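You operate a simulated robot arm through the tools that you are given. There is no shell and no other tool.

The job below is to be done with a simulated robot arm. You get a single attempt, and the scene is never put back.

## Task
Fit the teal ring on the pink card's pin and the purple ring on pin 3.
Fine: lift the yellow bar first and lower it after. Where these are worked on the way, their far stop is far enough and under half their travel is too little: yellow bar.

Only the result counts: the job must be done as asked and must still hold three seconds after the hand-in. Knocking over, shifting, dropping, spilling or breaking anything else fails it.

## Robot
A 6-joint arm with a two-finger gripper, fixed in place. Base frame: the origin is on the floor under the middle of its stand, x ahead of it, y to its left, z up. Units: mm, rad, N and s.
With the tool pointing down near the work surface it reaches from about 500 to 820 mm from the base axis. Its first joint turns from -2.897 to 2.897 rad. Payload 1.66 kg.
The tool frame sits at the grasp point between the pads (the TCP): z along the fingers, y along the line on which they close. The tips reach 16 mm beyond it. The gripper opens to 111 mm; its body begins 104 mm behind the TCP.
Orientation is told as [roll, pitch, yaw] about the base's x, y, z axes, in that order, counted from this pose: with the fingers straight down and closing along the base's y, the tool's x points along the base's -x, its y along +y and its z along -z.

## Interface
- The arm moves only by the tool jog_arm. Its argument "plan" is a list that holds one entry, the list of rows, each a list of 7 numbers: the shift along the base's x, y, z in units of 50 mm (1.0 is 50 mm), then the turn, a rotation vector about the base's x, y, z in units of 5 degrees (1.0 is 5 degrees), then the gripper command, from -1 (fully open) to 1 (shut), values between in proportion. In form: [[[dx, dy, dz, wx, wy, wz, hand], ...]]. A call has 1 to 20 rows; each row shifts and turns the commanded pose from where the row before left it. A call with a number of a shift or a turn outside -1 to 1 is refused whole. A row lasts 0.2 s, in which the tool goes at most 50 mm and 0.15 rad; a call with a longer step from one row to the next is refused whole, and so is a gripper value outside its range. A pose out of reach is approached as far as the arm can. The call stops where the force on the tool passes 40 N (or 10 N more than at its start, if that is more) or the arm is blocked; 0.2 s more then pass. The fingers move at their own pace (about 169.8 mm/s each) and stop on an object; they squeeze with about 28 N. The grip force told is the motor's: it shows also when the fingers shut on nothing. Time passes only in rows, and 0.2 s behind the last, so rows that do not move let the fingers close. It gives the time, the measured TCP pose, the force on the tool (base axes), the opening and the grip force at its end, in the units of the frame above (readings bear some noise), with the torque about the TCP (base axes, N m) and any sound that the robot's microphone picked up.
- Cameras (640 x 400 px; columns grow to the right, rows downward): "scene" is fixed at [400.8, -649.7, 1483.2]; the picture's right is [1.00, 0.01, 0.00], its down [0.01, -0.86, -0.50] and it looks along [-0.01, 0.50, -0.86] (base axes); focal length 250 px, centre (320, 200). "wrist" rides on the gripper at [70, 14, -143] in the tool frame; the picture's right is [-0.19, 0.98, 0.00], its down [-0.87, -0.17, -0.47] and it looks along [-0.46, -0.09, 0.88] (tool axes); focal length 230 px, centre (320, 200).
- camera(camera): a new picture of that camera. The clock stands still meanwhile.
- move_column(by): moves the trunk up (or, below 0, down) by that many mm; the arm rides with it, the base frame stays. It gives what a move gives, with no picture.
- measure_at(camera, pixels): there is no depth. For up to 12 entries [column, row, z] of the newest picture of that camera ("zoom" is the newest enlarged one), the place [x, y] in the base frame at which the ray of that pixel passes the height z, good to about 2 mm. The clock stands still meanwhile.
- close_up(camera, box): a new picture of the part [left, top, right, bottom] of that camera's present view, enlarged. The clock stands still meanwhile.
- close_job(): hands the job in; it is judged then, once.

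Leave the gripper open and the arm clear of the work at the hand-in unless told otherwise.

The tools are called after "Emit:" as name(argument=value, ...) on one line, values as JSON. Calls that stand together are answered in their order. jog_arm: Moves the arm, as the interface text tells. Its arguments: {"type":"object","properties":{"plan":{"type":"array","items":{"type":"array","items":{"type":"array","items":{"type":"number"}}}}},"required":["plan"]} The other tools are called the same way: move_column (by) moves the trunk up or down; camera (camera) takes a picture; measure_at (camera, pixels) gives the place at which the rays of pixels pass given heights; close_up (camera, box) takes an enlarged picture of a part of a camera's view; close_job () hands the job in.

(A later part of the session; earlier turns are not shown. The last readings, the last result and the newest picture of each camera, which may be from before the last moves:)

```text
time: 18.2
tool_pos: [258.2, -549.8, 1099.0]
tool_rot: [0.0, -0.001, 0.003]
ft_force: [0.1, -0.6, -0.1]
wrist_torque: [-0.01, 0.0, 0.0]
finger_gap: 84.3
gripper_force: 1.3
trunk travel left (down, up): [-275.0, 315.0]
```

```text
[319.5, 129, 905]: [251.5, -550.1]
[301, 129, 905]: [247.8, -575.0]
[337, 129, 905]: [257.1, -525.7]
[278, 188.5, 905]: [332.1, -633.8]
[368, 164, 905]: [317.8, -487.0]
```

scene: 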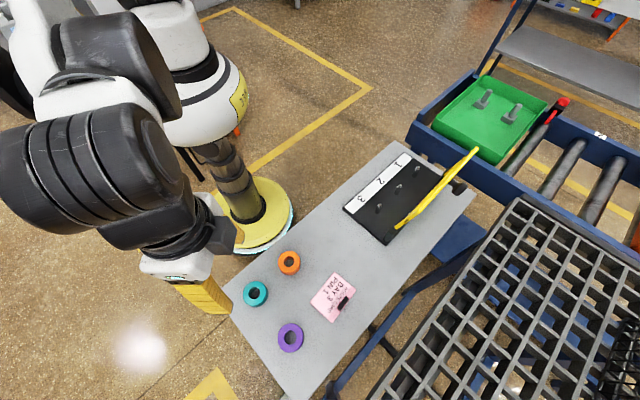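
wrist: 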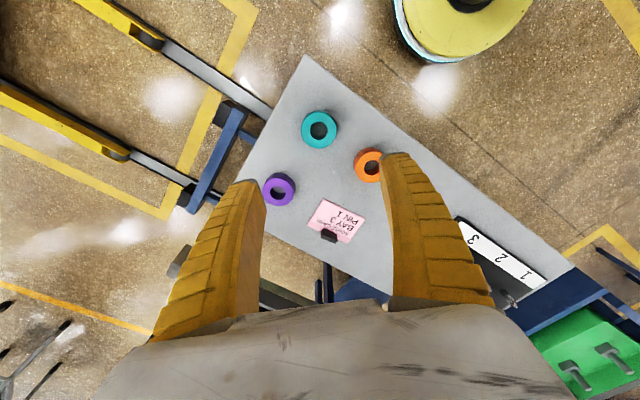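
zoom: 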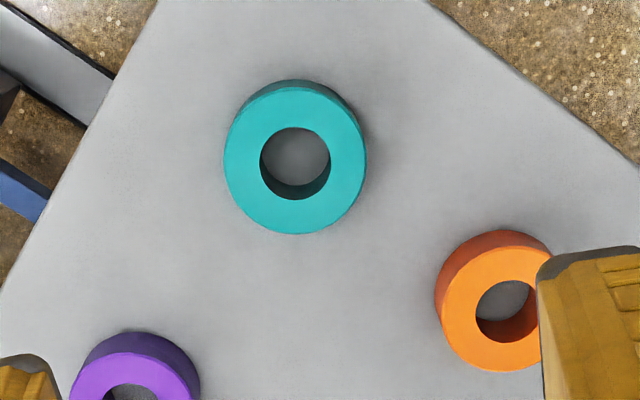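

Emit:
measure_at(camera="zoom", pixels=[[295.5, 161.5, 905], [224, 161, 905], [367, 161, 905], [295.5, 88, 905], [295.5, 234, 905], [260, 163, 905], [331, 163, 905]])

```text
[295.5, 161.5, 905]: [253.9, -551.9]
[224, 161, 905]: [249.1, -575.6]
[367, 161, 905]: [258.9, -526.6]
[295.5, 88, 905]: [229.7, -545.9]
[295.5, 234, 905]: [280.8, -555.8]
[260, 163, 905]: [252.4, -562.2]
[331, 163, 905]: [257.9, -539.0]
```

The teal ring is about 51 mm across with a 24 mm hole, centre ≈(255,-551). I'll descend partway and look again.

Emit:
jog_arm(plan=[[[-0.05, -0.02, -0.57, 0, 0, 0, -0.5], [0, 0, -0.57, 0, 0, 0, -0.5], [0, 0, -0.57, 0, 0, 0, -0.5], [0, 0, -0.57, 0, 0, 0, -0.5], [0, 0, 0, 0, 0, 0, -0.5]]])

Emit:
camera(camera="wrist")

```text
time: 19.4
tool_pos: [255.9, -552.7, 985.6]
tool_rot: [-0.001, 0.002, -0.001]
ft_force: [-0.1, -0.1, 0.1]
wrist_torque: [-0.01, -0.02, -0.01]
finger_gap: 84.3
gripper_force: 1.1
trunk travel left (down, up): [-275.0, 315.0]
```

```text
taken
```

wrist: 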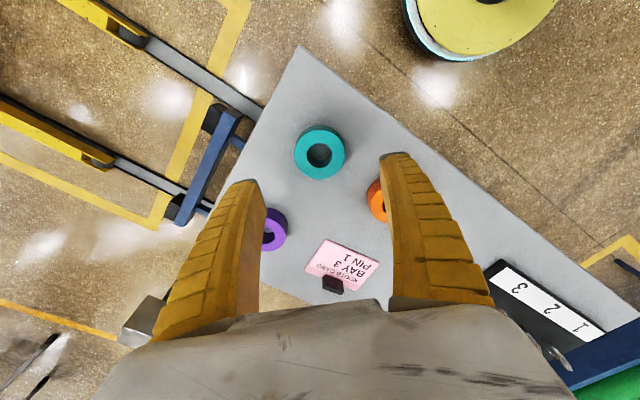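

Emit:
close_up(camera="wrist", box=[260, 110, 380, 200])

```text
4.44 times, centred on (320, 155) of wrist
```

zoom: 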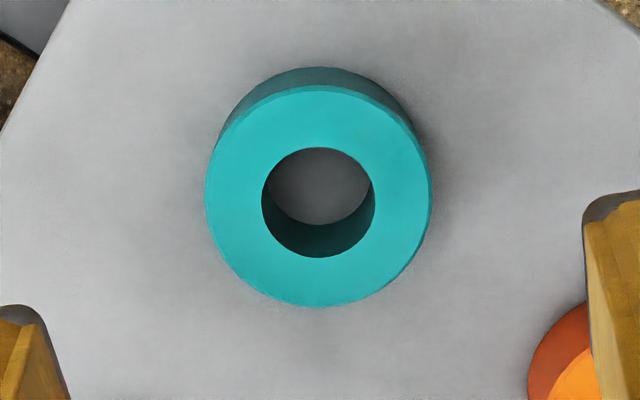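

Emit:
measure_at(camera="zoom", pixels=[[318, 199, 905], [205, 199, 905], [431, 199, 905], [318, 88, 905], [318, 307, 905], [318, 202, 905]])

```text
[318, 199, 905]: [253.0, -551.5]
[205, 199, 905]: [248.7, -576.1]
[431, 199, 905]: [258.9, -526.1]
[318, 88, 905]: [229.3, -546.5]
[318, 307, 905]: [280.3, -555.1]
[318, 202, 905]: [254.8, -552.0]
```

Ring centre confirmed at about (254.5,-551.3), so the tool is within 1–2 mm. I'll descend to TCP z≈900 (tips ≈884, table ≈880).

Emit:
jog_arm(plan=[[[-0.02, 0.02, -0.5, 0, 0, 0, -0.5], [0, 0, -0.5, 0, 0, 0, -0.5], [0, 0, -0.4, 0, 0, 0, -0.5], [0, 0, -0.3, 0, 0, 0, -0.5], [0, 0, 0, 0, 0, 0, -0.5]]])

Emit:
camera(camera="wrist")

```text
time: 20.6
tool_pos: [254.5, -551.3, 901.7]
tool_rot: [0.0, 0.002, 0.002]
ft_force: [-0.3, -0.2, -0.1]
wrist_torque: [-0.01, 0.0, -0.01]
finger_gap: 84.7
gripper_force: 1.0
trunk travel left (down, up): [-275.0, 315.0]
```

```text
taken
```

wrist: 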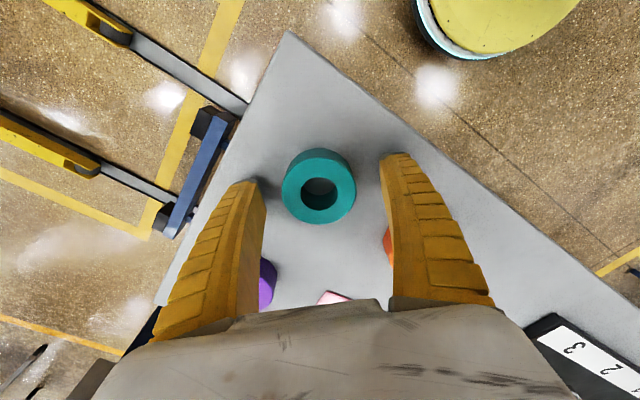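

The ring is centred between the fingers at wrist (319,190). I'll close on it.

Emit:
jog_arm(plan=[[[0, 0, 0, 0, 0, 0, 0], [0, 0, 0, 0, 0, 0, 1], [0, 0, 0, 0, 0, 0, 1], [0, 0, 0, 0, 0, 0, 1]]])

Emit:
camera(camera="wrist")

```text
time: 21.6
tool_pos: [253.7, -550.0, 903.8]
tool_rot: [0.0, 0.0, 0.0]
ft_force: [1.0, -3.4, 8.0]
wrist_torque: [-0.02, 0.01, 0.01]
finger_gap: 47.7
gripper_force: 28.2
trunk travel left (down, up): [-275.0, 315.0]
```

```text
taken
```

wrist: 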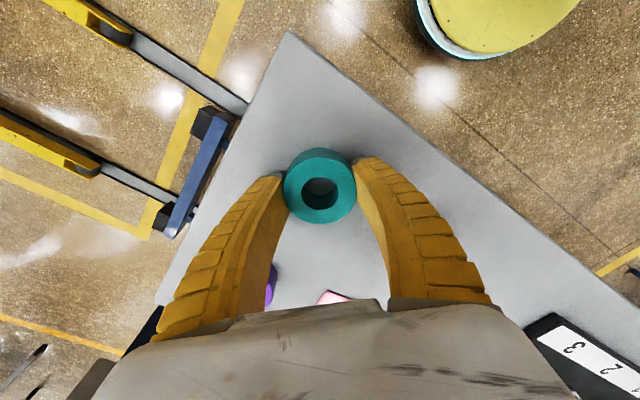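

The ring is gripped (gap 47.7 mm, 28 N). I'll lift it 50 mm and check the hold.

Emit:
jog_arm(plan=[[[0, 0, 0.2, 0, 0, 0, 1], [0, 0, 0.4, 0, 0, 0, 1], [0, 0, 0.5, 0, 0, 0, 1], [0, 0, 0, 0, 0, 0, 1]]])

Emit:
camera(camera="wrist")

Emit:
close_up(camera="scene", box=[180, 230, 340, 350])

```text
time: 22.6
tool_pos: [256.5, -550.3, 956.3]
tool_rot: [0.0, -0.001, 0.001]
ft_force: [0.7, 0.1, -1.4]
wrist_torque: [0.0, 0.0, -0.01]
finger_gap: 47.6
gripper_force: 27.7
trunk travel left (down, up): [-275.0, 315.0]
```

```text
taken
```

wrist: 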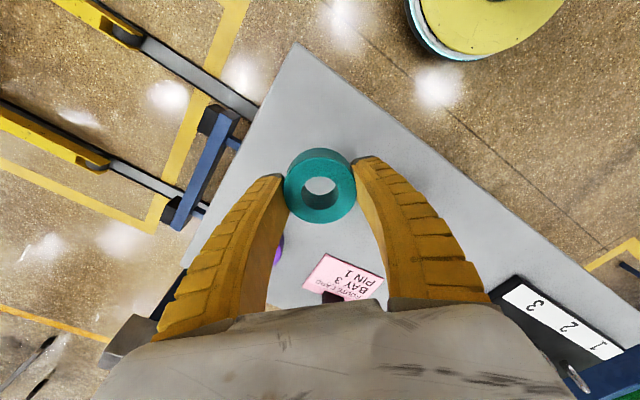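

```text
3.33 times, centred on (260, 290) of scene
```

zoom: 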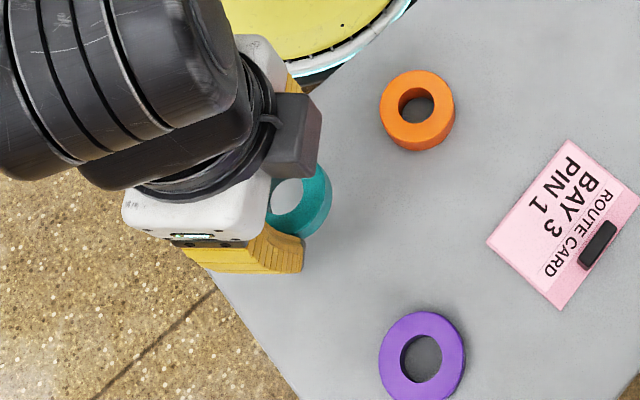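

The ring is held level. I'll measure its centre relative to the tool.

Emit:
close_up(camera="wrist", box=[260, 140, 380, 230])

```text
4.44 times, centred on (320, 185) of wrist
```

zoom: 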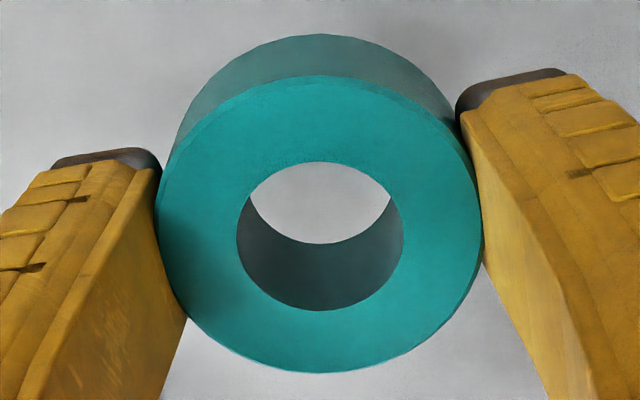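

Emit:
measure_at(camera="zoom", pixels=[[319.5, 229, 956], [319.5, 229, 959], [155, 225, 958], [483, 225, 958], [319, 77, 958], [319, 372, 958]])

```text
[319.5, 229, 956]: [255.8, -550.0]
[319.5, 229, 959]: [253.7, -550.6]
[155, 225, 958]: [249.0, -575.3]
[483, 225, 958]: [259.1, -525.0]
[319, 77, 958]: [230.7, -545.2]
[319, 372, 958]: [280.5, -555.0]
```

Ring centre is within about 1 mm of the tool axis. I'll raise to z≈1130, travel to above pin 1 at (667,-223) and turn to yaw -45°.

Emit:
jog_arm(plan=[[[0, 0, 0.87, 0, 0, 0, 1], [0, 0, 0.87, 0, 0, 0, 1], [0, 0, 0.87, 0, 0, 0, 1], [0, 0, 0.87, 0, 0, 0, 1], [0.634, 0.503, 0, 0, 0, -0.692, 1], [0.634, 0.503, 0, 0, 0, -0.692, 1], [0.634, 0.503, 0, 0, 0, -0.692, 1], [0.634, 0.503, 0, 0, 0, -0.692, 1], [0.634, 0.503, 0, 0, 0, -0.692, 1], [0.634, 0.503, 0, 0, 0, -0.692, 1], [0.634, 0.503, 0, 0, 0, -0.692, 1], [0.634, 0.503, 0, 0, 0, -0.692, 1], [0.634, 0.503, 0, 0, 0, -0.692, 1], [0.634, 0.503, 0, 0, 0, -0.692, 1], [0.634, 0.503, 0, 0, 0, -0.692, 1], [0.634, 0.503, 0, 0, 0, -0.692, 1], [0.634, 0.503, 0, 0, 0, -0.692, 1], [0, 0, 0, 0, 0, 0, 1]]])

Emit:
camera(camera="wrist")

Emit:
camera(camera="scene")

```text
time: 26.4
tool_pos: [666.0, -223.1, 1128.7]
tool_rot: [0.0, -0.001, -0.783]
ft_force: [0.1, 0.0, -2.9]
wrist_torque: [0.01, 0.02, 0.01]
finger_gap: 45.5
gripper_force: 28.4
trunk travel left (down, up): [-275.0, 315.0]
```

```text
taken
```

wrist: 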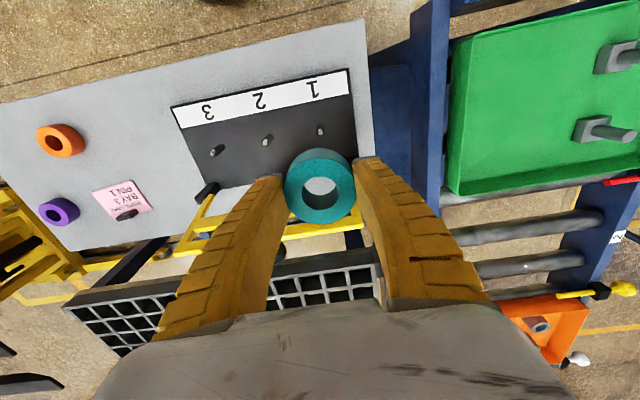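

```text
taken
```

scene: 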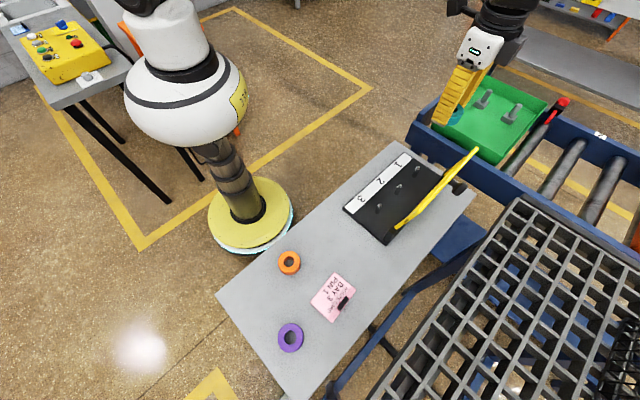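

Pin 1 is visible at wrist (321,131). I'll enlarge and measure the pins again from here.

Emit:
close_up(camera="wrist", box=[200, 110, 350, 210])

```text
4.00 times, centred on (275, 160) of wrist
```

zoom: 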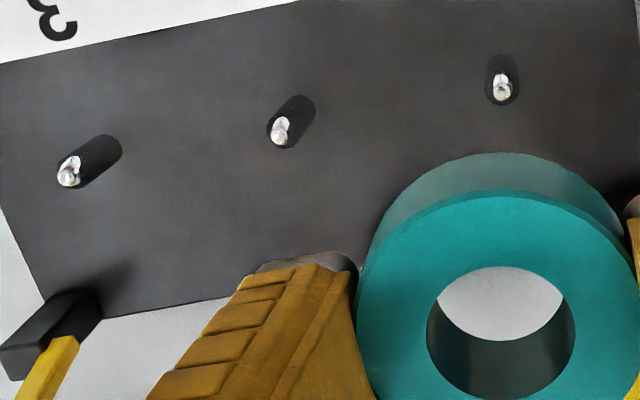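

Emit:
measure_at(camera="zoom", pixels=[[502, 91, 934], [502, 91, 930], [502, 68, 890], [282, 131, 934], [294, 113, 890], [69, 175, 934], [100, 153, 890]])

```text
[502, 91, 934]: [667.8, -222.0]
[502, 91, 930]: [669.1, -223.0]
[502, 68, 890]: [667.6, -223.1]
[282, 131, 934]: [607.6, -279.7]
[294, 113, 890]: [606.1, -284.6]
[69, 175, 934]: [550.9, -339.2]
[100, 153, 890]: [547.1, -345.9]
```

Pin 1 stands at (668,-222.5), so I shift by about 1.5 mm and go down to just above the pin (ring bottom ≈10 mm above the tip).

Emit:
jog_arm(plan=[[[0.03, 0.01, -0.8, 0, 0, 0, 1], [0, 0, -0.8, 0, 0, 0, 1], [0, 0, -0.8, 0, 0, 0, 1], [0, 0, -0.8, 0, 0, 0, 1], [0, 0, 0, 0, 0, 0, 1]]])

Emit:
camera(camera="wrist")

Emit:
close_up(camera="wrist", box=[260, 130, 380, 230])

Emit:
close_up(camera="scene", box=[360, 110, 480, 210])

```text
time: 27.6
tool_pos: [666.6, -224.3, 970.6]
tool_rot: [0.0, 0.001, -0.785]
ft_force: [-0.7, -0.1, -3.3]
wrist_torque: [0.02, 0.03, -0.02]
finger_gap: 46.0
gripper_force: 28.2
trunk travel left (down, up): [-275.0, 315.0]
```

```text
taken
```

wrist: 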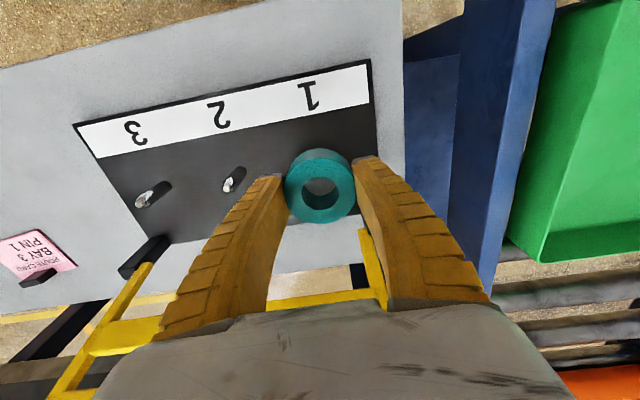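

```text
4.00 times, centred on (320, 180) of wrist
```

zoom: 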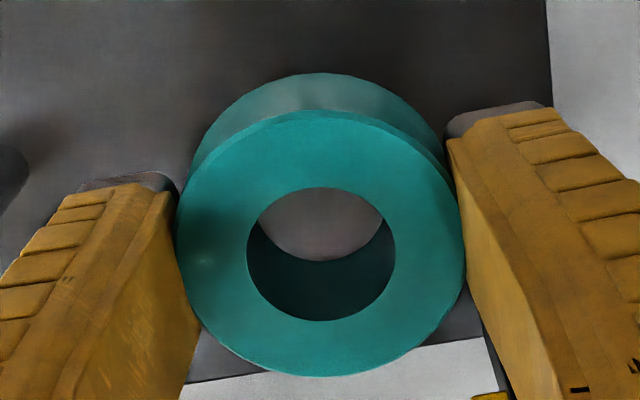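

```text
4.00 times, centred on (420, 160) of scene
```

zoom: 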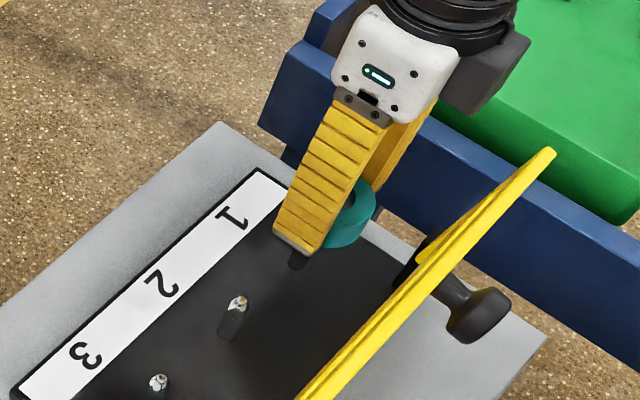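

Emit:
close_up(camera="wrist", box=[260, 130, 380, 230])

Emit:
measure_at(camera="zoom", pixels=[[320.5, 247, 970], [320.5, 247, 973], [247, 252, 972], [396, 252, 972], [320, 187, 972], [320, 321, 972]])

```text
4.00 times, centred on (320, 180) of wrist
```

zoom: 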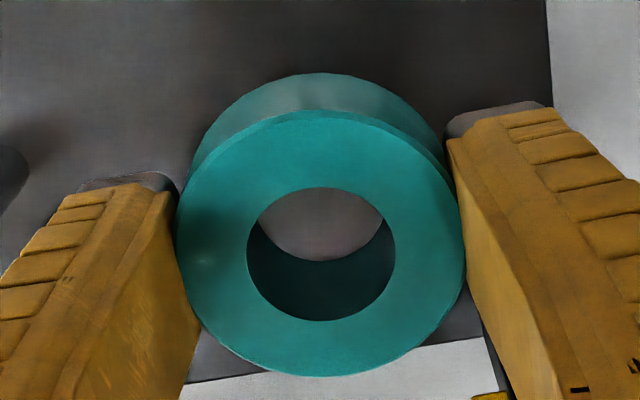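

```text
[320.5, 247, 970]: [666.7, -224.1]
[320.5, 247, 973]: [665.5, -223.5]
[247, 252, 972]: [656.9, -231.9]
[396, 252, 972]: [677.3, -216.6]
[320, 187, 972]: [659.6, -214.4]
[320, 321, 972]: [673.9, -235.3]
```

The ring centre is about 2 mm off along the row, so I shift by (+1.5,+1.5) and lower it over the pin, stopping just above the base.

Emit:
jog_arm(plan=[[[0.03, 0.03, 0, 0, 0, 0, 1], [0, 0, -0.3, 0, 0, 0, 1], [0, 0, -0.3, 0, 0, 0, 1], [0, 0, -0.3, 0, 0, 0, 1], [0, 0, -0.15, 0, 0, 0, 1], [0, 0, 0, 0, 0, 0, 1]]])

Emit:
camera(camera="wrist")

Emit:
close_up(camera="scene", box=[360, 110, 480, 210])

```text
time: 29.0
tool_pos: [668.6, -223.0, 917.9]
tool_rot: [-0.003, -0.001, -0.784]
ft_force: [-0.5, 1.1, -2.6]
wrist_torque: [0.03, 0.01, 0.02]
finger_gap: 46.1
gripper_force: 28.1
trunk travel left (down, up): [-275.0, 315.0]
```

```text
taken
```

wrist: 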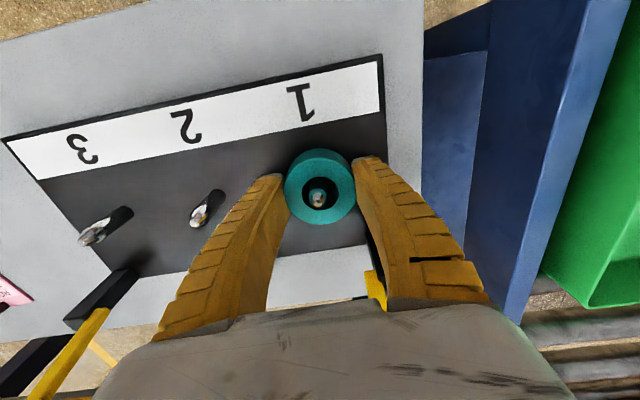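

```text
4.00 times, centred on (420, 160) of scene
```

zoom: 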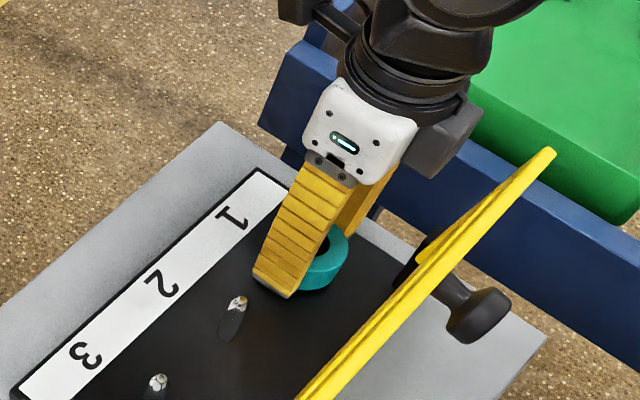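

The pin shows through the ring's hole at wrist (320,197). I'll lower the last few millimetres gently to contact.

Emit:
jog_arm(plan=[[[0, 0, -0.06, 0, 0, 0, 1], [0, 0, -0.04, 0, 0, 0, 1], [0, 0, 0, 0, 0, 0, 1]]])

```text
time: 29.8
tool_pos: [668.4, -222.4, 914.7]
tool_rot: [0.0, -0.002, -0.787]
ft_force: [3.4, -7.5, 18.3]
wrist_torque: [-0.21, -0.07, 0.01]
finger_gap: 47.4
gripper_force: 28.3
trunk travel left (down, up): [-275.0, 315.0]
```

Contact: 18 N upward, so the ring rests on the base. I'll open the fingers moderately and then go straight up.

Emit:
jog_arm(plan=[[[0, 0, 0.02, 0, 0, 0, 0.0], [0, 0, 0, 0, 0, 0, -0.35], [0, 0, 0, 0, 0, 0, -0.35]]])

Emit:
camera(camera="wrist")

```text
time: 30.6
tool_pos: [669.9, -221.8, 914.7]
tool_rot: [-0.001, 0.001, -0.784]
ft_force: [-0.1, -0.5, -0.1]
wrist_torque: [0.02, -0.01, 0.03]
finger_gap: 76.6
gripper_force: 1.0
trunk travel left (down, up): [-275.0, 315.0]
```

```text
taken
```

wrist: 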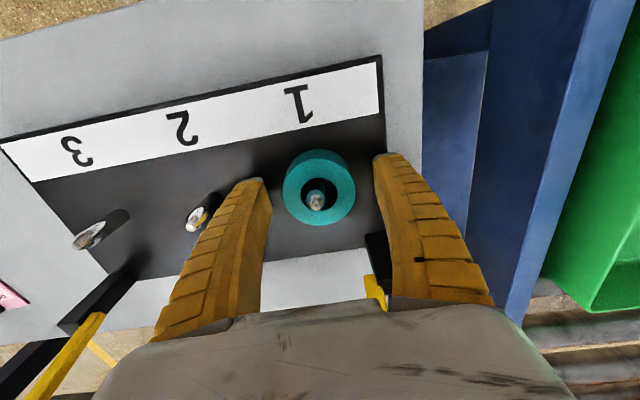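

The teal ring is released on pin 1. I'll rise straight up and check.

Emit:
jog_arm(plan=[[[0, 0, 0.3, 0, 0, 0, -0.35], [0, 0, 0.6, 0, 0, 0, -0.35], [0, 0, 0.9, 0, 0, 0, -0.35], [0, 0, 0.9, 0, 0, 0, -0.5], [0, 0, 0.9, 0, 0, 0, -0.5], [0, 0, 0.7, 0, 0, 0, -0.5], [0, 0, 0, 0, 0, 0, -0.5]]])

Emit:
camera(camera="wrist")

Emit:
close_up(camera="scene", box=[360, 110, 480, 210])

```text
time: 32.2
tool_pos: [670.9, -224.3, 1129.3]
tool_rot: [-0.001, 0.001, -0.784]
ft_force: [0.0, 0.5, -0.1]
wrist_torque: [-0.03, -0.01, 0.01]
finger_gap: 84.4
gripper_force: 1.2
trunk travel left (down, up): [-275.0, 315.0]
```

```text
taken
```

wrist: 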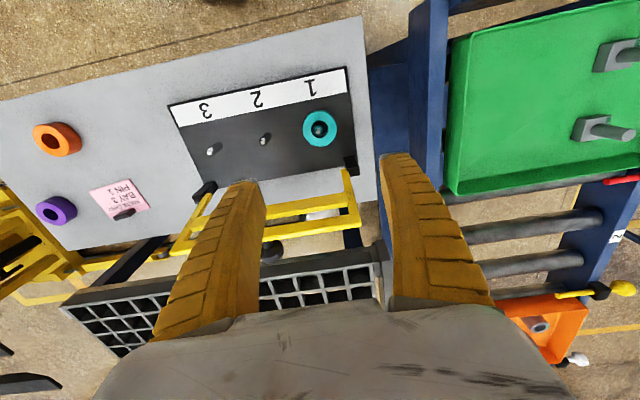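

```text
4.00 times, centred on (420, 160) of scene
```

zoom: 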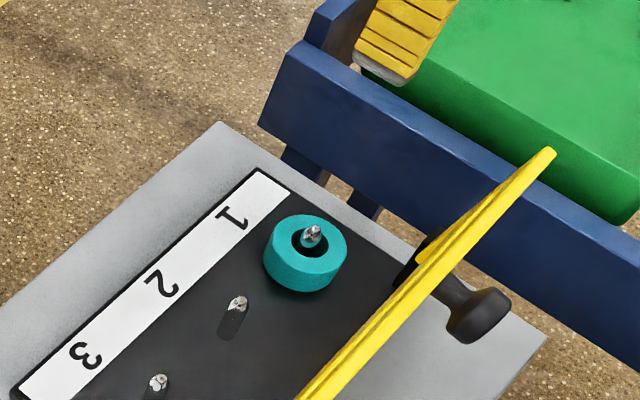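

The teal ring sits on pin 1. Next I travel high to above the purple ring at about (341,-636), turning back to yaw 0.

Emit:
jog_arm(plan=[[[-0.505, -0.635, 0, 0, 0, 0.692, -0.5], [-0.505, -0.635, 0, 0, 0, 0.692, -0.5], [-0.505, -0.635, 0, 0, 0, 0.692, -0.5], [-0.505, -0.635, 0, 0, 0, 0.692, -0.5], [-0.505, -0.635, 0, 0, 0, 0.692, -0.5], [-0.505, -0.635, 0, 0, 0, 0.692, -0.5], [-0.505, -0.635, 0, 0, 0, 0.692, -0.5], [-0.505, -0.635, 0, 0, 0, 0.692, -0.5], [-0.505, -0.635, -0.1, 0, 0, 0.692, -0.5], [-0.505, -0.635, -0.2, 0, 0, 0.692, -0.5], [-0.505, -0.635, -0.4, 0, 0, 0.692, -0.5], [-0.505, -0.635, -0.5, 0, 0, 0.692, -0.5], [-0.505, -0.635, -0.5, 0, 0, 0.692, -0.5], [0, 0, -0.5, 0, 0, 0, -0.5], [0, 0, 0, 0, 0, 0, -0.5]]])

Emit:
camera(camera="wrist")

Emit:
close_up(camera="wrist", box=[260, 110, 380, 200])

```text
time: 35.4
tool_pos: [340.6, -634.2, 1022.0]
tool_rot: [0.001, 0.001, 0.002]
ft_force: [0.4, 0.4, -0.2]
wrist_torque: [-0.05, 0.0, 0.02]
finger_gap: 84.5
gripper_force: 0.3
trunk travel left (down, up): [-275.0, 315.0]
```

```text
taken
```

wrist: 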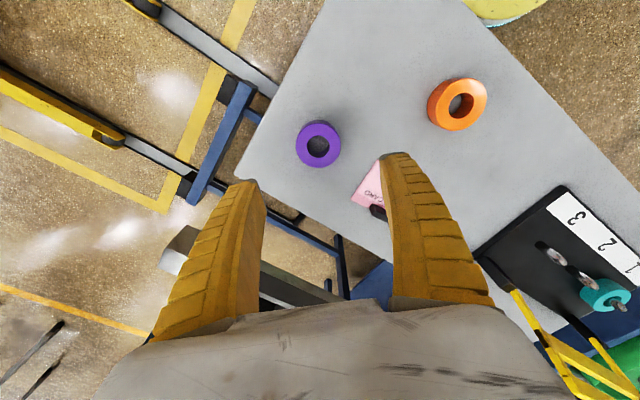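

```text
4.44 times, centred on (320, 155) of wrist
```

zoom: 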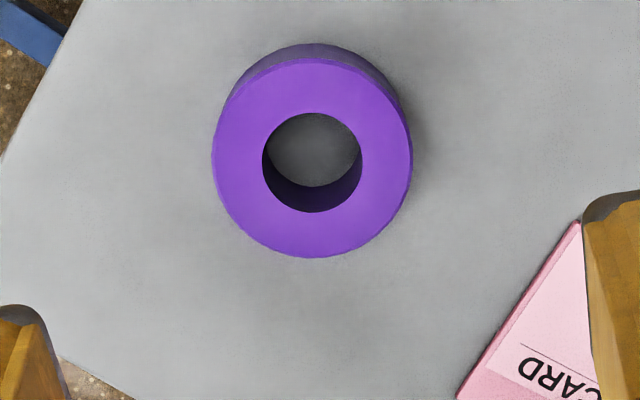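

Emit:
measure_at(camera="zoom", pixels=[[312, 160.5, 905], [212, 160, 905], [412, 160, 905], [312, 60, 905], [312, 258, 905], [576, 220, 881], [470, 385, 881]])

```text
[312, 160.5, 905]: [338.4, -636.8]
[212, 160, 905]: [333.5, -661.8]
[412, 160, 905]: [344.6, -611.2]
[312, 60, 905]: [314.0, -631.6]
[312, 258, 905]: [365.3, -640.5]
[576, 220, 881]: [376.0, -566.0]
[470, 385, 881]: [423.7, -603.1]
```

Purple centre ≈(339,-636.3); the card's nearest corner (376,-566) is well clear. I'll shift slightly and descend to TCP z≈902.

Emit:
jog_arm(plan=[[[-0.02, -0.04, -0.6, 0, 0, 0, -0.5], [0, 0, -0.6, 0, 0, 0, -0.5], [0, 0, -0.5, 0, 0, 0, -0.5], [0, 0, -0.4, 0, 0, 0, -0.5], [0, 0, -0.3, 0, 0, 0, -0.5], [0, 0, 0, 0, 0, 0, -0.5]]])

Emit:
camera(camera="wrist")

```text
time: 36.8
tool_pos: [341.7, -637.9, 898.3]
tool_rot: [0.0, 0.0, 0.001]
ft_force: [-0.3, -0.1, 0.2]
wrist_torque: [0.01, -0.01, 0.0]
finger_gap: 84.4
gripper_force: 1.2
trunk travel left (down, up): [-275.0, 315.0]
```

```text
taken
```

wrist: 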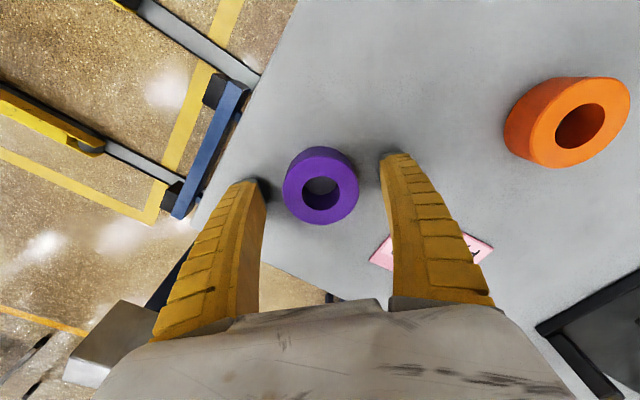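

The purple ring is centred at wrist (320,190). I'll raise 2 mm to keep the tips off the table, then close.

Emit:
jog_arm(plan=[[[0, 0, 0.04, 0, 0, 0, -0.5], [0, 0, 0, 0, 0, 0, 0], [0, 0, 0, 0, 0, 0, 1], [0, 0, 0, 0, 0, 0, 1], [0, 0, 0, 0, 0, 0, 1]]])

Emit:
camera(camera="wrist")

```text
time: 38.0
tool_pos: [341.5, -636.4, 902.0]
tool_rot: [0.0, 0.002, -0.001]
ft_force: [-0.2, -3.4, 7.3]
wrist_torque: [-0.12, 0.2, 0.12]
finger_gap: 47.0
gripper_force: 28.1
trunk travel left (down, up): [-275.0, 315.0]
```

```text
taken
```

wrist: 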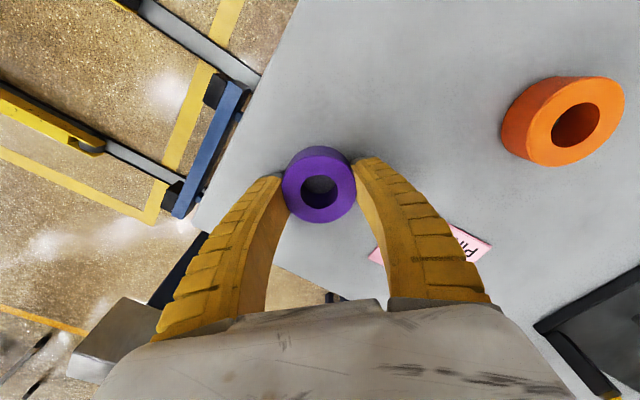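

Gripped. I'll lift, go up to z≈1130 and travel to above pin 3 at about (548.5,-340.8), turning to yaw -45°.

Emit:
jog_arm(plan=[[[0, 0, 0.3, 0, 0, 0, 1], [0, 0, 0.6, 0, 0, 0, 1], [0, 0, 0.9, 0, 0, 0, 1], [0, 0, 0.9, 0, 0, 0, 1], [0, 0, 0.9, 0, 0, 0, 1], [0, 0, 0.95, 0, 0, 0, 1], [0.415, 0.5915, 0, 0, 0, -0.9, 1], [0.415, 0.5915, 0, 0, 0, -0.9, 1], [0.415, 0.5915, 0, 0, 0, -0.9, 1], [0.415, 0.5915, 0, 0, 0, -0.9, 1], [0.415, 0.5915, 0, 0, 0, -0.9, 1], [0.415, 0.5915, 0, 0, 0, -0.9, 1], [0.415, 0.5915, 0, 0, 0, -0.9, 1], [0.415, 0.5915, 0, 0, 0, -0.9, 1], [0.415, 0.5915, 0, 0, 0, -0.9, 1], [0.415, 0.5915, 0, 0, 0, -0.9, 1], [0, 0, 0, 0, 0, 0, 1]]])

Emit:
camera(camera="wrist")

Emit:
close_up(camera="wrist", box=[270, 90, 420, 220])

```text
time: 41.6
tool_pos: [547.7, -339.7, 1131.0]
tool_rot: [0.0, 0.0, -0.786]
ft_force: [0.4, -0.3, -3.0]
wrist_torque: [0.03, -0.04, 0.01]
finger_gap: 45.1
gripper_force: 28.0
trunk travel left (down, up): [-275.0, 315.0]
```

```text
taken
```

wrist: 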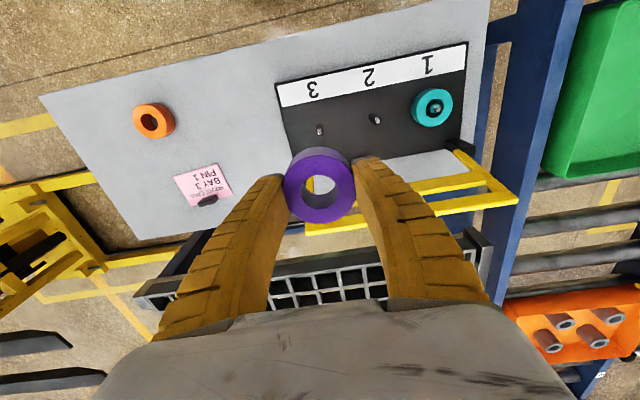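

```text
3.08 times, centred on (345, 155) of wrist
```

zoom: 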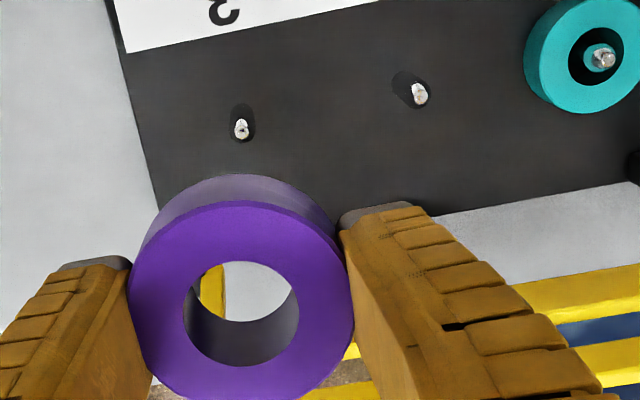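

Emit:
measure_at(camera="zoom", pixels=[[241, 131, 932], [243, 114, 890], [419, 94, 932], [408, 82, 890], [604, 58, 932], [240, 305, 1133], [240, 305, 1130]])

```text
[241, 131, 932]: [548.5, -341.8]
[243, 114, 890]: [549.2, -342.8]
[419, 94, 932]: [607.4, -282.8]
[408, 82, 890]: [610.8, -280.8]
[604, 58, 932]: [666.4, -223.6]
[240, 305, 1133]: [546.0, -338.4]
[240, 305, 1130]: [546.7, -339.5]
```

Pin 3 ≈(548.7,-341.8) and the ring centre ≈(546.5,-339.2), so I shift by about (+2,-2) and descend to just above the pin.

Emit:
jog_arm(plan=[[[0.035, -0.045, -0.8, 0, 0, 0, 1], [0, 0, -0.8, 0, 0, 0, 1], [0, 0, -0.8, 0, 0, 0, 1], [0, 0, -0.8, 0, 0, 0, 1], [0, 0, 0, 0, 0, 0, 1]]])

Emit:
close_up(camera="wrist", box=[260, 130, 380, 230])

Emit:
measure_at(camera="zoom", pixels=[[320, 247, 970], [320, 247, 973]])

```text
time: 42.8
tool_pos: [552.0, -341.7, 968.1]
tool_rot: [-0.001, 0.0, -0.786]
ft_force: [-1.4, 0.3, -2.0]
wrist_torque: [0.02, 0.01, -0.02]
finger_gap: 45.2
gripper_force: 27.5
trunk travel left (down, up): [-275.0, 315.0]
```

```text
4.00 times, centred on (320, 180) of wrist
```

zoom: 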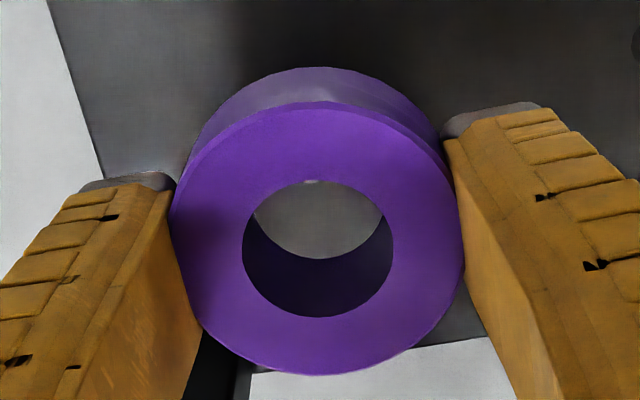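

```text
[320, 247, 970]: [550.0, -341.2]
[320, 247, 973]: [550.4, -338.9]
```

A glint of the pin tip shows at the top of the hole at zoom (310,182), about 1.5 mm left of centre. I'll shift 1 mm and lower over the pin.

Emit:
jog_arm(plan=[[[-0.015, -0.015, 0, 0, 0, 0, 1], [0, 0, -0.3, 0, 0, 0, 1], [0, 0, -0.3, 0, 0, 0, 1], [0, 0, -0.3, 0, 0, 0, 1], [0, 0, -0.12, 0, 0, 0, 1], [0, 0, 0, 0, 0, 0, 1]]])

Emit:
camera(camera="wrist")

Emit:
close_up(camera="scene", box=[340, 130, 460, 230])

```text
time: 44.2
tool_pos: [550.5, -344.2, 917.4]
tool_rot: [0.0, 0.0, -0.786]
ft_force: [0.7, 0.5, -2.7]
wrist_torque: [0.01, 0.04, -0.02]
finger_gap: 45.0
gripper_force: 28.5
trunk travel left (down, up): [-275.0, 315.0]
```

```text
taken
```

wrist: 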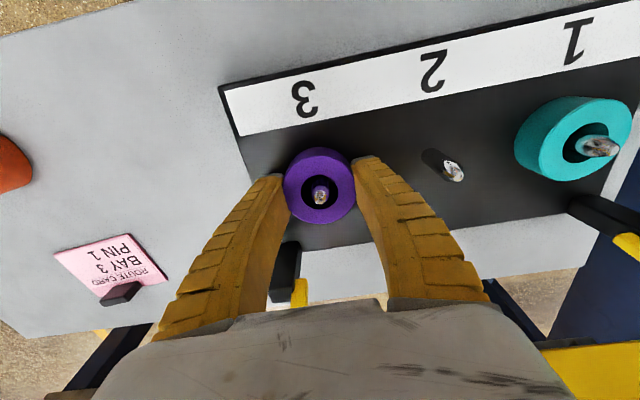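

```text
4.00 times, centred on (400, 180) of scene
```

zoom: 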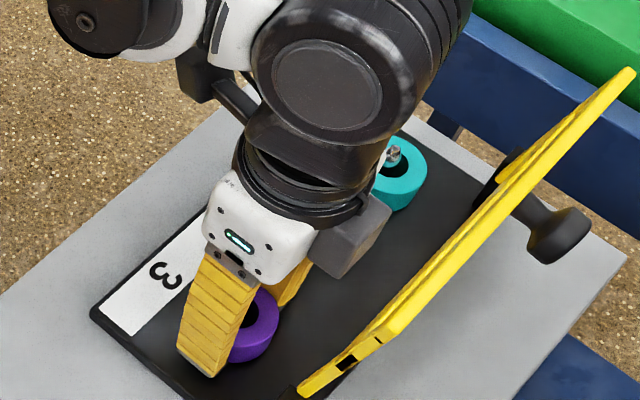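

The pin shows through the purple ring's hole at wrist (320,196). I'll lower it the last few millimetres to contact.

Emit:
jog_arm(plan=[[[0, 0, -0.06, 0, 0, 0, 1], [0, 0, -0.04, 0, 0, 0, 1], [0, 0, 0, 0, 0, 0, 1]]])

```text
time: 45.0
tool_pos: [549.8, -344.6, 913.9]
tool_rot: [0.0, -0.003, -0.785]
ft_force: [5.5, -4.8, 16.9]
wrist_torque: [0.16, 0.24, 0.04]
finger_gap: 46.4
gripper_force: 28.1
trunk travel left (down, up): [-275.0, 315.0]
```

Contact at 17 N: the purple ring rests on the base. I'll open moderately and rise straight up.

Emit:
jog_arm(plan=[[[0, 0, 0.02, 0, 0, 0, 0.0], [0, 0, 0, 0, 0, 0, -0.35], [0, 0, 0, 0, 0, 0, -0.35], [0, 0, 0.3, 0, 0, 0, -0.35], [0, 0, 0.6, 0, 0, 0, -0.35], [0, 0, 0.9, 0, 0, 0, -0.35], [0, 0, 0.9, 0, 0, 0, -0.35], [0, 0, 0.9, 0, 0, 0, -0.35], [0, 0, 0.9, 0, 0, 0, -0.35], [0, 0, 0, 0, 0, 0, -0.35]]])

Emit:
camera(camera="wrist")

Emit:
close_up(camera="scene", box=[340, 110, 480, 230])

```text
time: 47.2
tool_pos: [550.4, -342.5, 1139.3]
tool_rot: [0.001, -0.001, -0.786]
ft_force: [0.9, -1.2, 0.6]
wrist_torque: [0.03, -0.02, -0.01]
finger_gap: 76.5
gripper_force: 1.4
trunk travel left (down, up): [-275.0, 315.0]
```

```text
taken
```

wrist: 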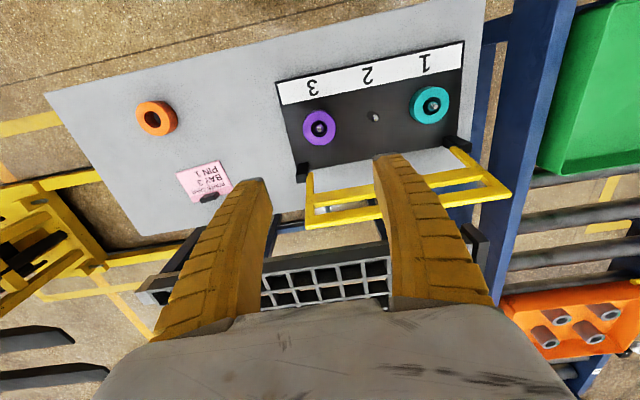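

```text
3.33 times, centred on (410, 170) of scene
```

zoom: 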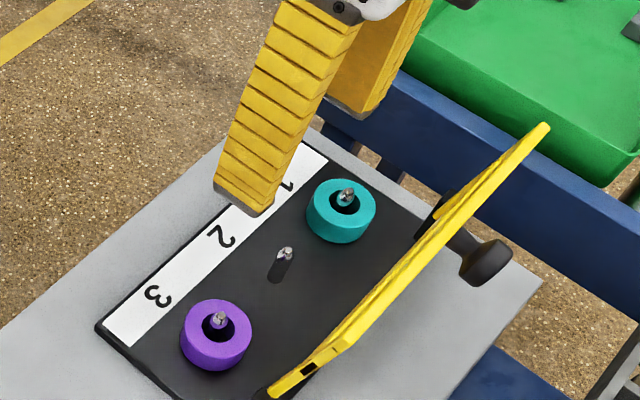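

Both rings sit on their pins. Now for lowering the bar: I'll move high above the open bar's knob to see where it stands.

Emit:
jog_arm(plan=[[[0.45, 0, 0.1, 0, 0, 0, -1], [0.7, 0, 0.1, 0, 0, 0, -1], [0.7, -0.02, 0.1, 0, 0, 0, -1], [0.75, -0.05, 0.1, 0, 0, 0, -1], [0, 0, 0, 0, 0, 0, -1]]])

Emit:
camera(camera="wrist")

Emit:
close_up(camera="scene", box=[390, 110, 510, 220])

```text
time: 48.4
tool_pos: [681.9, -346.7, 1159.2]
tool_rot: [-0.001, 0.001, -0.785]
ft_force: [0.5, 0.4, -0.2]
wrist_torque: [0.01, -0.03, 0.02]
finger_gap: 111.0
gripper_force: 0.1
trunk travel left (down, up): [-275.0, 315.0]
```

```text
taken
```

wrist: 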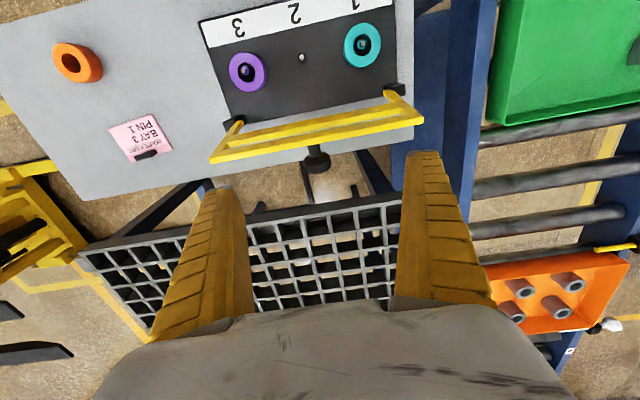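

```text
3.64 times, centred on (450, 165) of scene
```

zoom: 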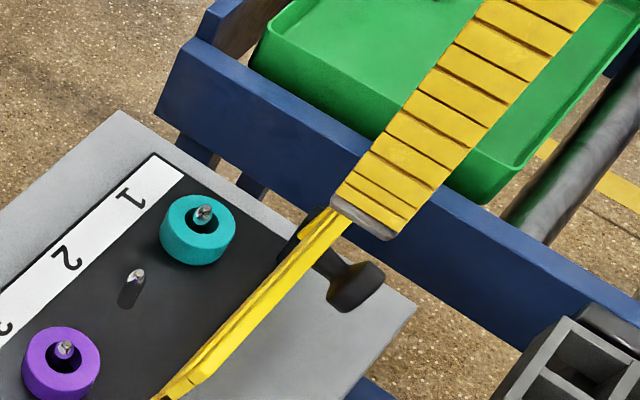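

The knob appears at wrist (318,160) and scene (460,189). I'll enlarge the wrist view and triangulate.

Emit:
close_up(camera="wrist", box=[200, 80, 430, 240])

Emit:
measure_at(camera="scene", pixels=[[460.2, 188.9, 1000], [460.2, 188.9, 1020], [460.2, 188.9, 1040], [460.2, 188.9, 1060], [460.2, 188.9, 1080]])

Emit:
measure_at(camera="wrist", pixels=[[318.5, 163, 1000], [318.5, 163, 1020], [318.5, 163, 1040], [318.5, 163, 1060], [318.5, 163, 1080]])

```text
2.50 times, centred on (315, 160) of wrist
```

zoom: 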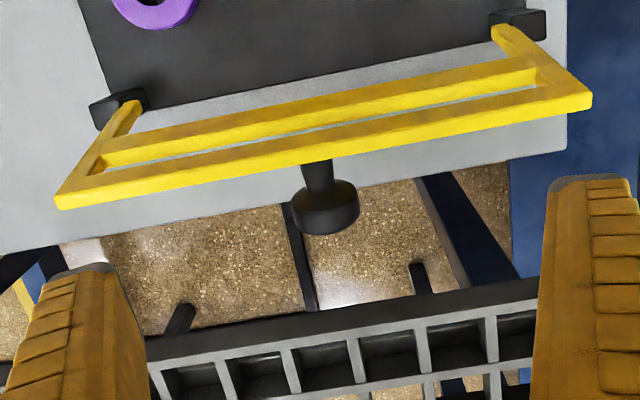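

```text
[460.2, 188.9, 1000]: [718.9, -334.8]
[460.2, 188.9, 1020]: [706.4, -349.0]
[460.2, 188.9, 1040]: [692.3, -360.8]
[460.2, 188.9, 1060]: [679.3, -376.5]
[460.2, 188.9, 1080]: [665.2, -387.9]
```

```text
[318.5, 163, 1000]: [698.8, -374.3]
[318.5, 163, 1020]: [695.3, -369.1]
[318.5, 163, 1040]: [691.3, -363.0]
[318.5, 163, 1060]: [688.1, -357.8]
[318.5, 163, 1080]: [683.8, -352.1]
```

Knob now ≈(690.5,-362.5,1042). With the closed position this gives the hinge axis at u≈695, z≈945, radius ≈109 and an opening of about 104°. I'll move over the knob with 3 mm extra clearance from the bar and descend partway first.

Emit:
jog_arm(plan=[[[0.21, -0.355, 0, 0, 0, 0, -1], [0, 0, -0.6, 0, 0, 0, -1], [0, 0, -0.6, 0, 0, 0, -1], [0, 0, -0.4, 0, 0, 0, -1], [0, 0, 0, 0, 0, 0, -1]]])

Emit:
camera(camera="wrist")

Emit:
close_up(camera="scene", box=[390, 110, 510, 220])

```text
time: 49.6
tool_pos: [691.3, -363.0, 1078.4]
tool_rot: [0.001, 0.001, -0.785]
ft_force: [-0.6, 0.0, 0.1]
wrist_torque: [-0.02, 0.02, -0.01]
finger_gap: 110.9
gripper_force: 0.1
trunk travel left (down, up): [-275.0, 315.0]
```

```text
taken
```

wrist: 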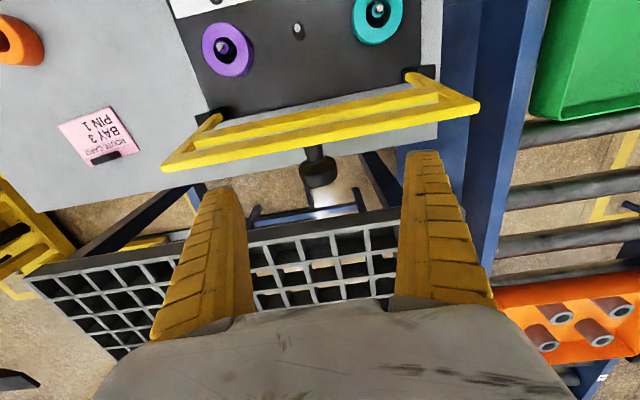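

```text
3.64 times, centred on (450, 165) of scene
```

zoom: 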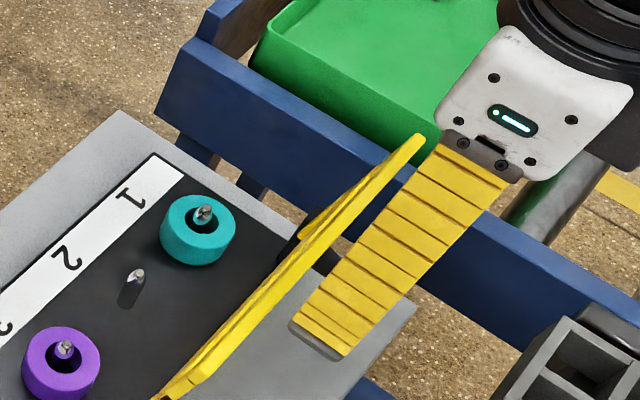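

Emit:
close_up(camera="wrist", box=[240, 80, 400, 220])

Emit:
measure_at(camera="wrist", pixels=[[317.5, 172, 1036], [317.5, 172, 1042], [317.5, 172, 1048], [162, 168, 1056], [479, 106, 1056]])

```text
2.86 times, centred on (320, 150) of wrist
```

zoom: 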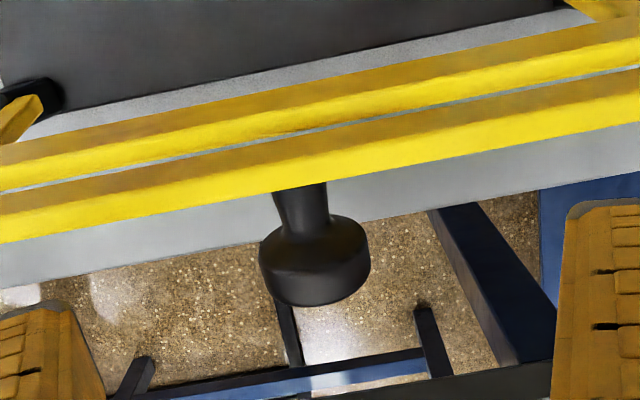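

```text
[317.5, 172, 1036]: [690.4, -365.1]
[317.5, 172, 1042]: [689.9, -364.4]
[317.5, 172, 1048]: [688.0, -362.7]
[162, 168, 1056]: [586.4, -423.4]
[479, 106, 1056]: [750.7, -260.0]
```

The knob is centred between the fingers. I'll go down to TCP z≈1041 and close on it.

Emit:
jog_arm(plan=[[[0.02, -0.03, -0.4, 0, 0, 0, -1], [0, 0, -0.34, 0, 0, 0, -1], [0, 0, 0, 0, 0, 0, -1]]])

Emit:
close_up(camera="wrist", box=[220, 80, 420, 240])

Emit:
close_up(camera="scene", box=[390, 110, 510, 220])

```text
time: 50.4
tool_pos: [692.8, -367.4, 1043.8]
tool_rot: [0.0, 0.001, -0.785]
ft_force: [-0.5, 0.4, 0.2]
wrist_torque: [-0.02, -0.03, 0.03]
finger_gap: 111.0
gripper_force: 0.0
trunk travel left (down, up): [-275.0, 315.0]
```

```text
2.50 times, centred on (320, 160) of wrist
```

zoom: 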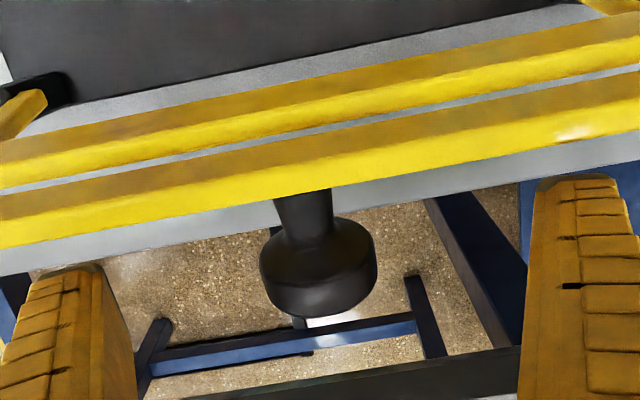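

```text
3.64 times, centred on (450, 165) of scene
```

zoom: 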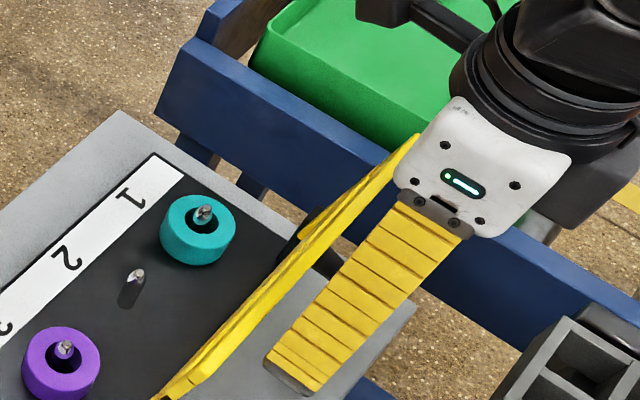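

Aligned: knob head at wrist (319,188). I'll close the fingers.

Emit:
jog_arm(plan=[[[-0.02, 0.02, 0, 0, 0, 0, -0.2], [0, 0, 0, 0, 0, 0, 0.6], [0, 0, 0, 0, 0, 0, 1], [0, 0, 0, 0, 0, 0, 1]]])

Emit:
close_up(camera="wrist", box=[220, 80, 420, 240])

```text
time: 51.4
tool_pos: [691.0, -366.5, 1041.9]
tool_rot: [0.0, 0.001, -0.786]
ft_force: [-2.0, 1.1, -3.7]
wrist_torque: [-0.11, -0.14, -0.01]
finger_gap: 28.3
gripper_force: 34.1
trunk travel left (down, up): [-275.0, 315.0]
```

```text
2.50 times, centred on (320, 160) of wrist
```

zoom: 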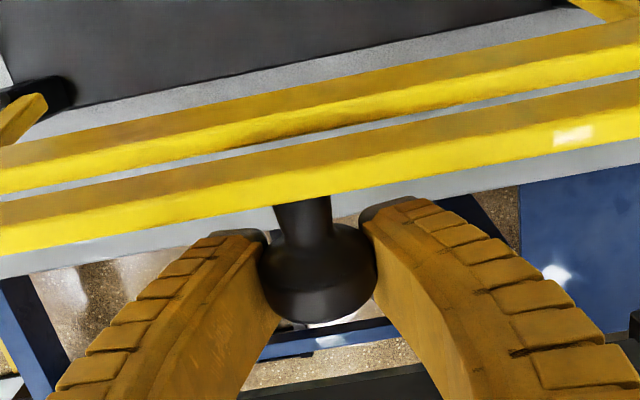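

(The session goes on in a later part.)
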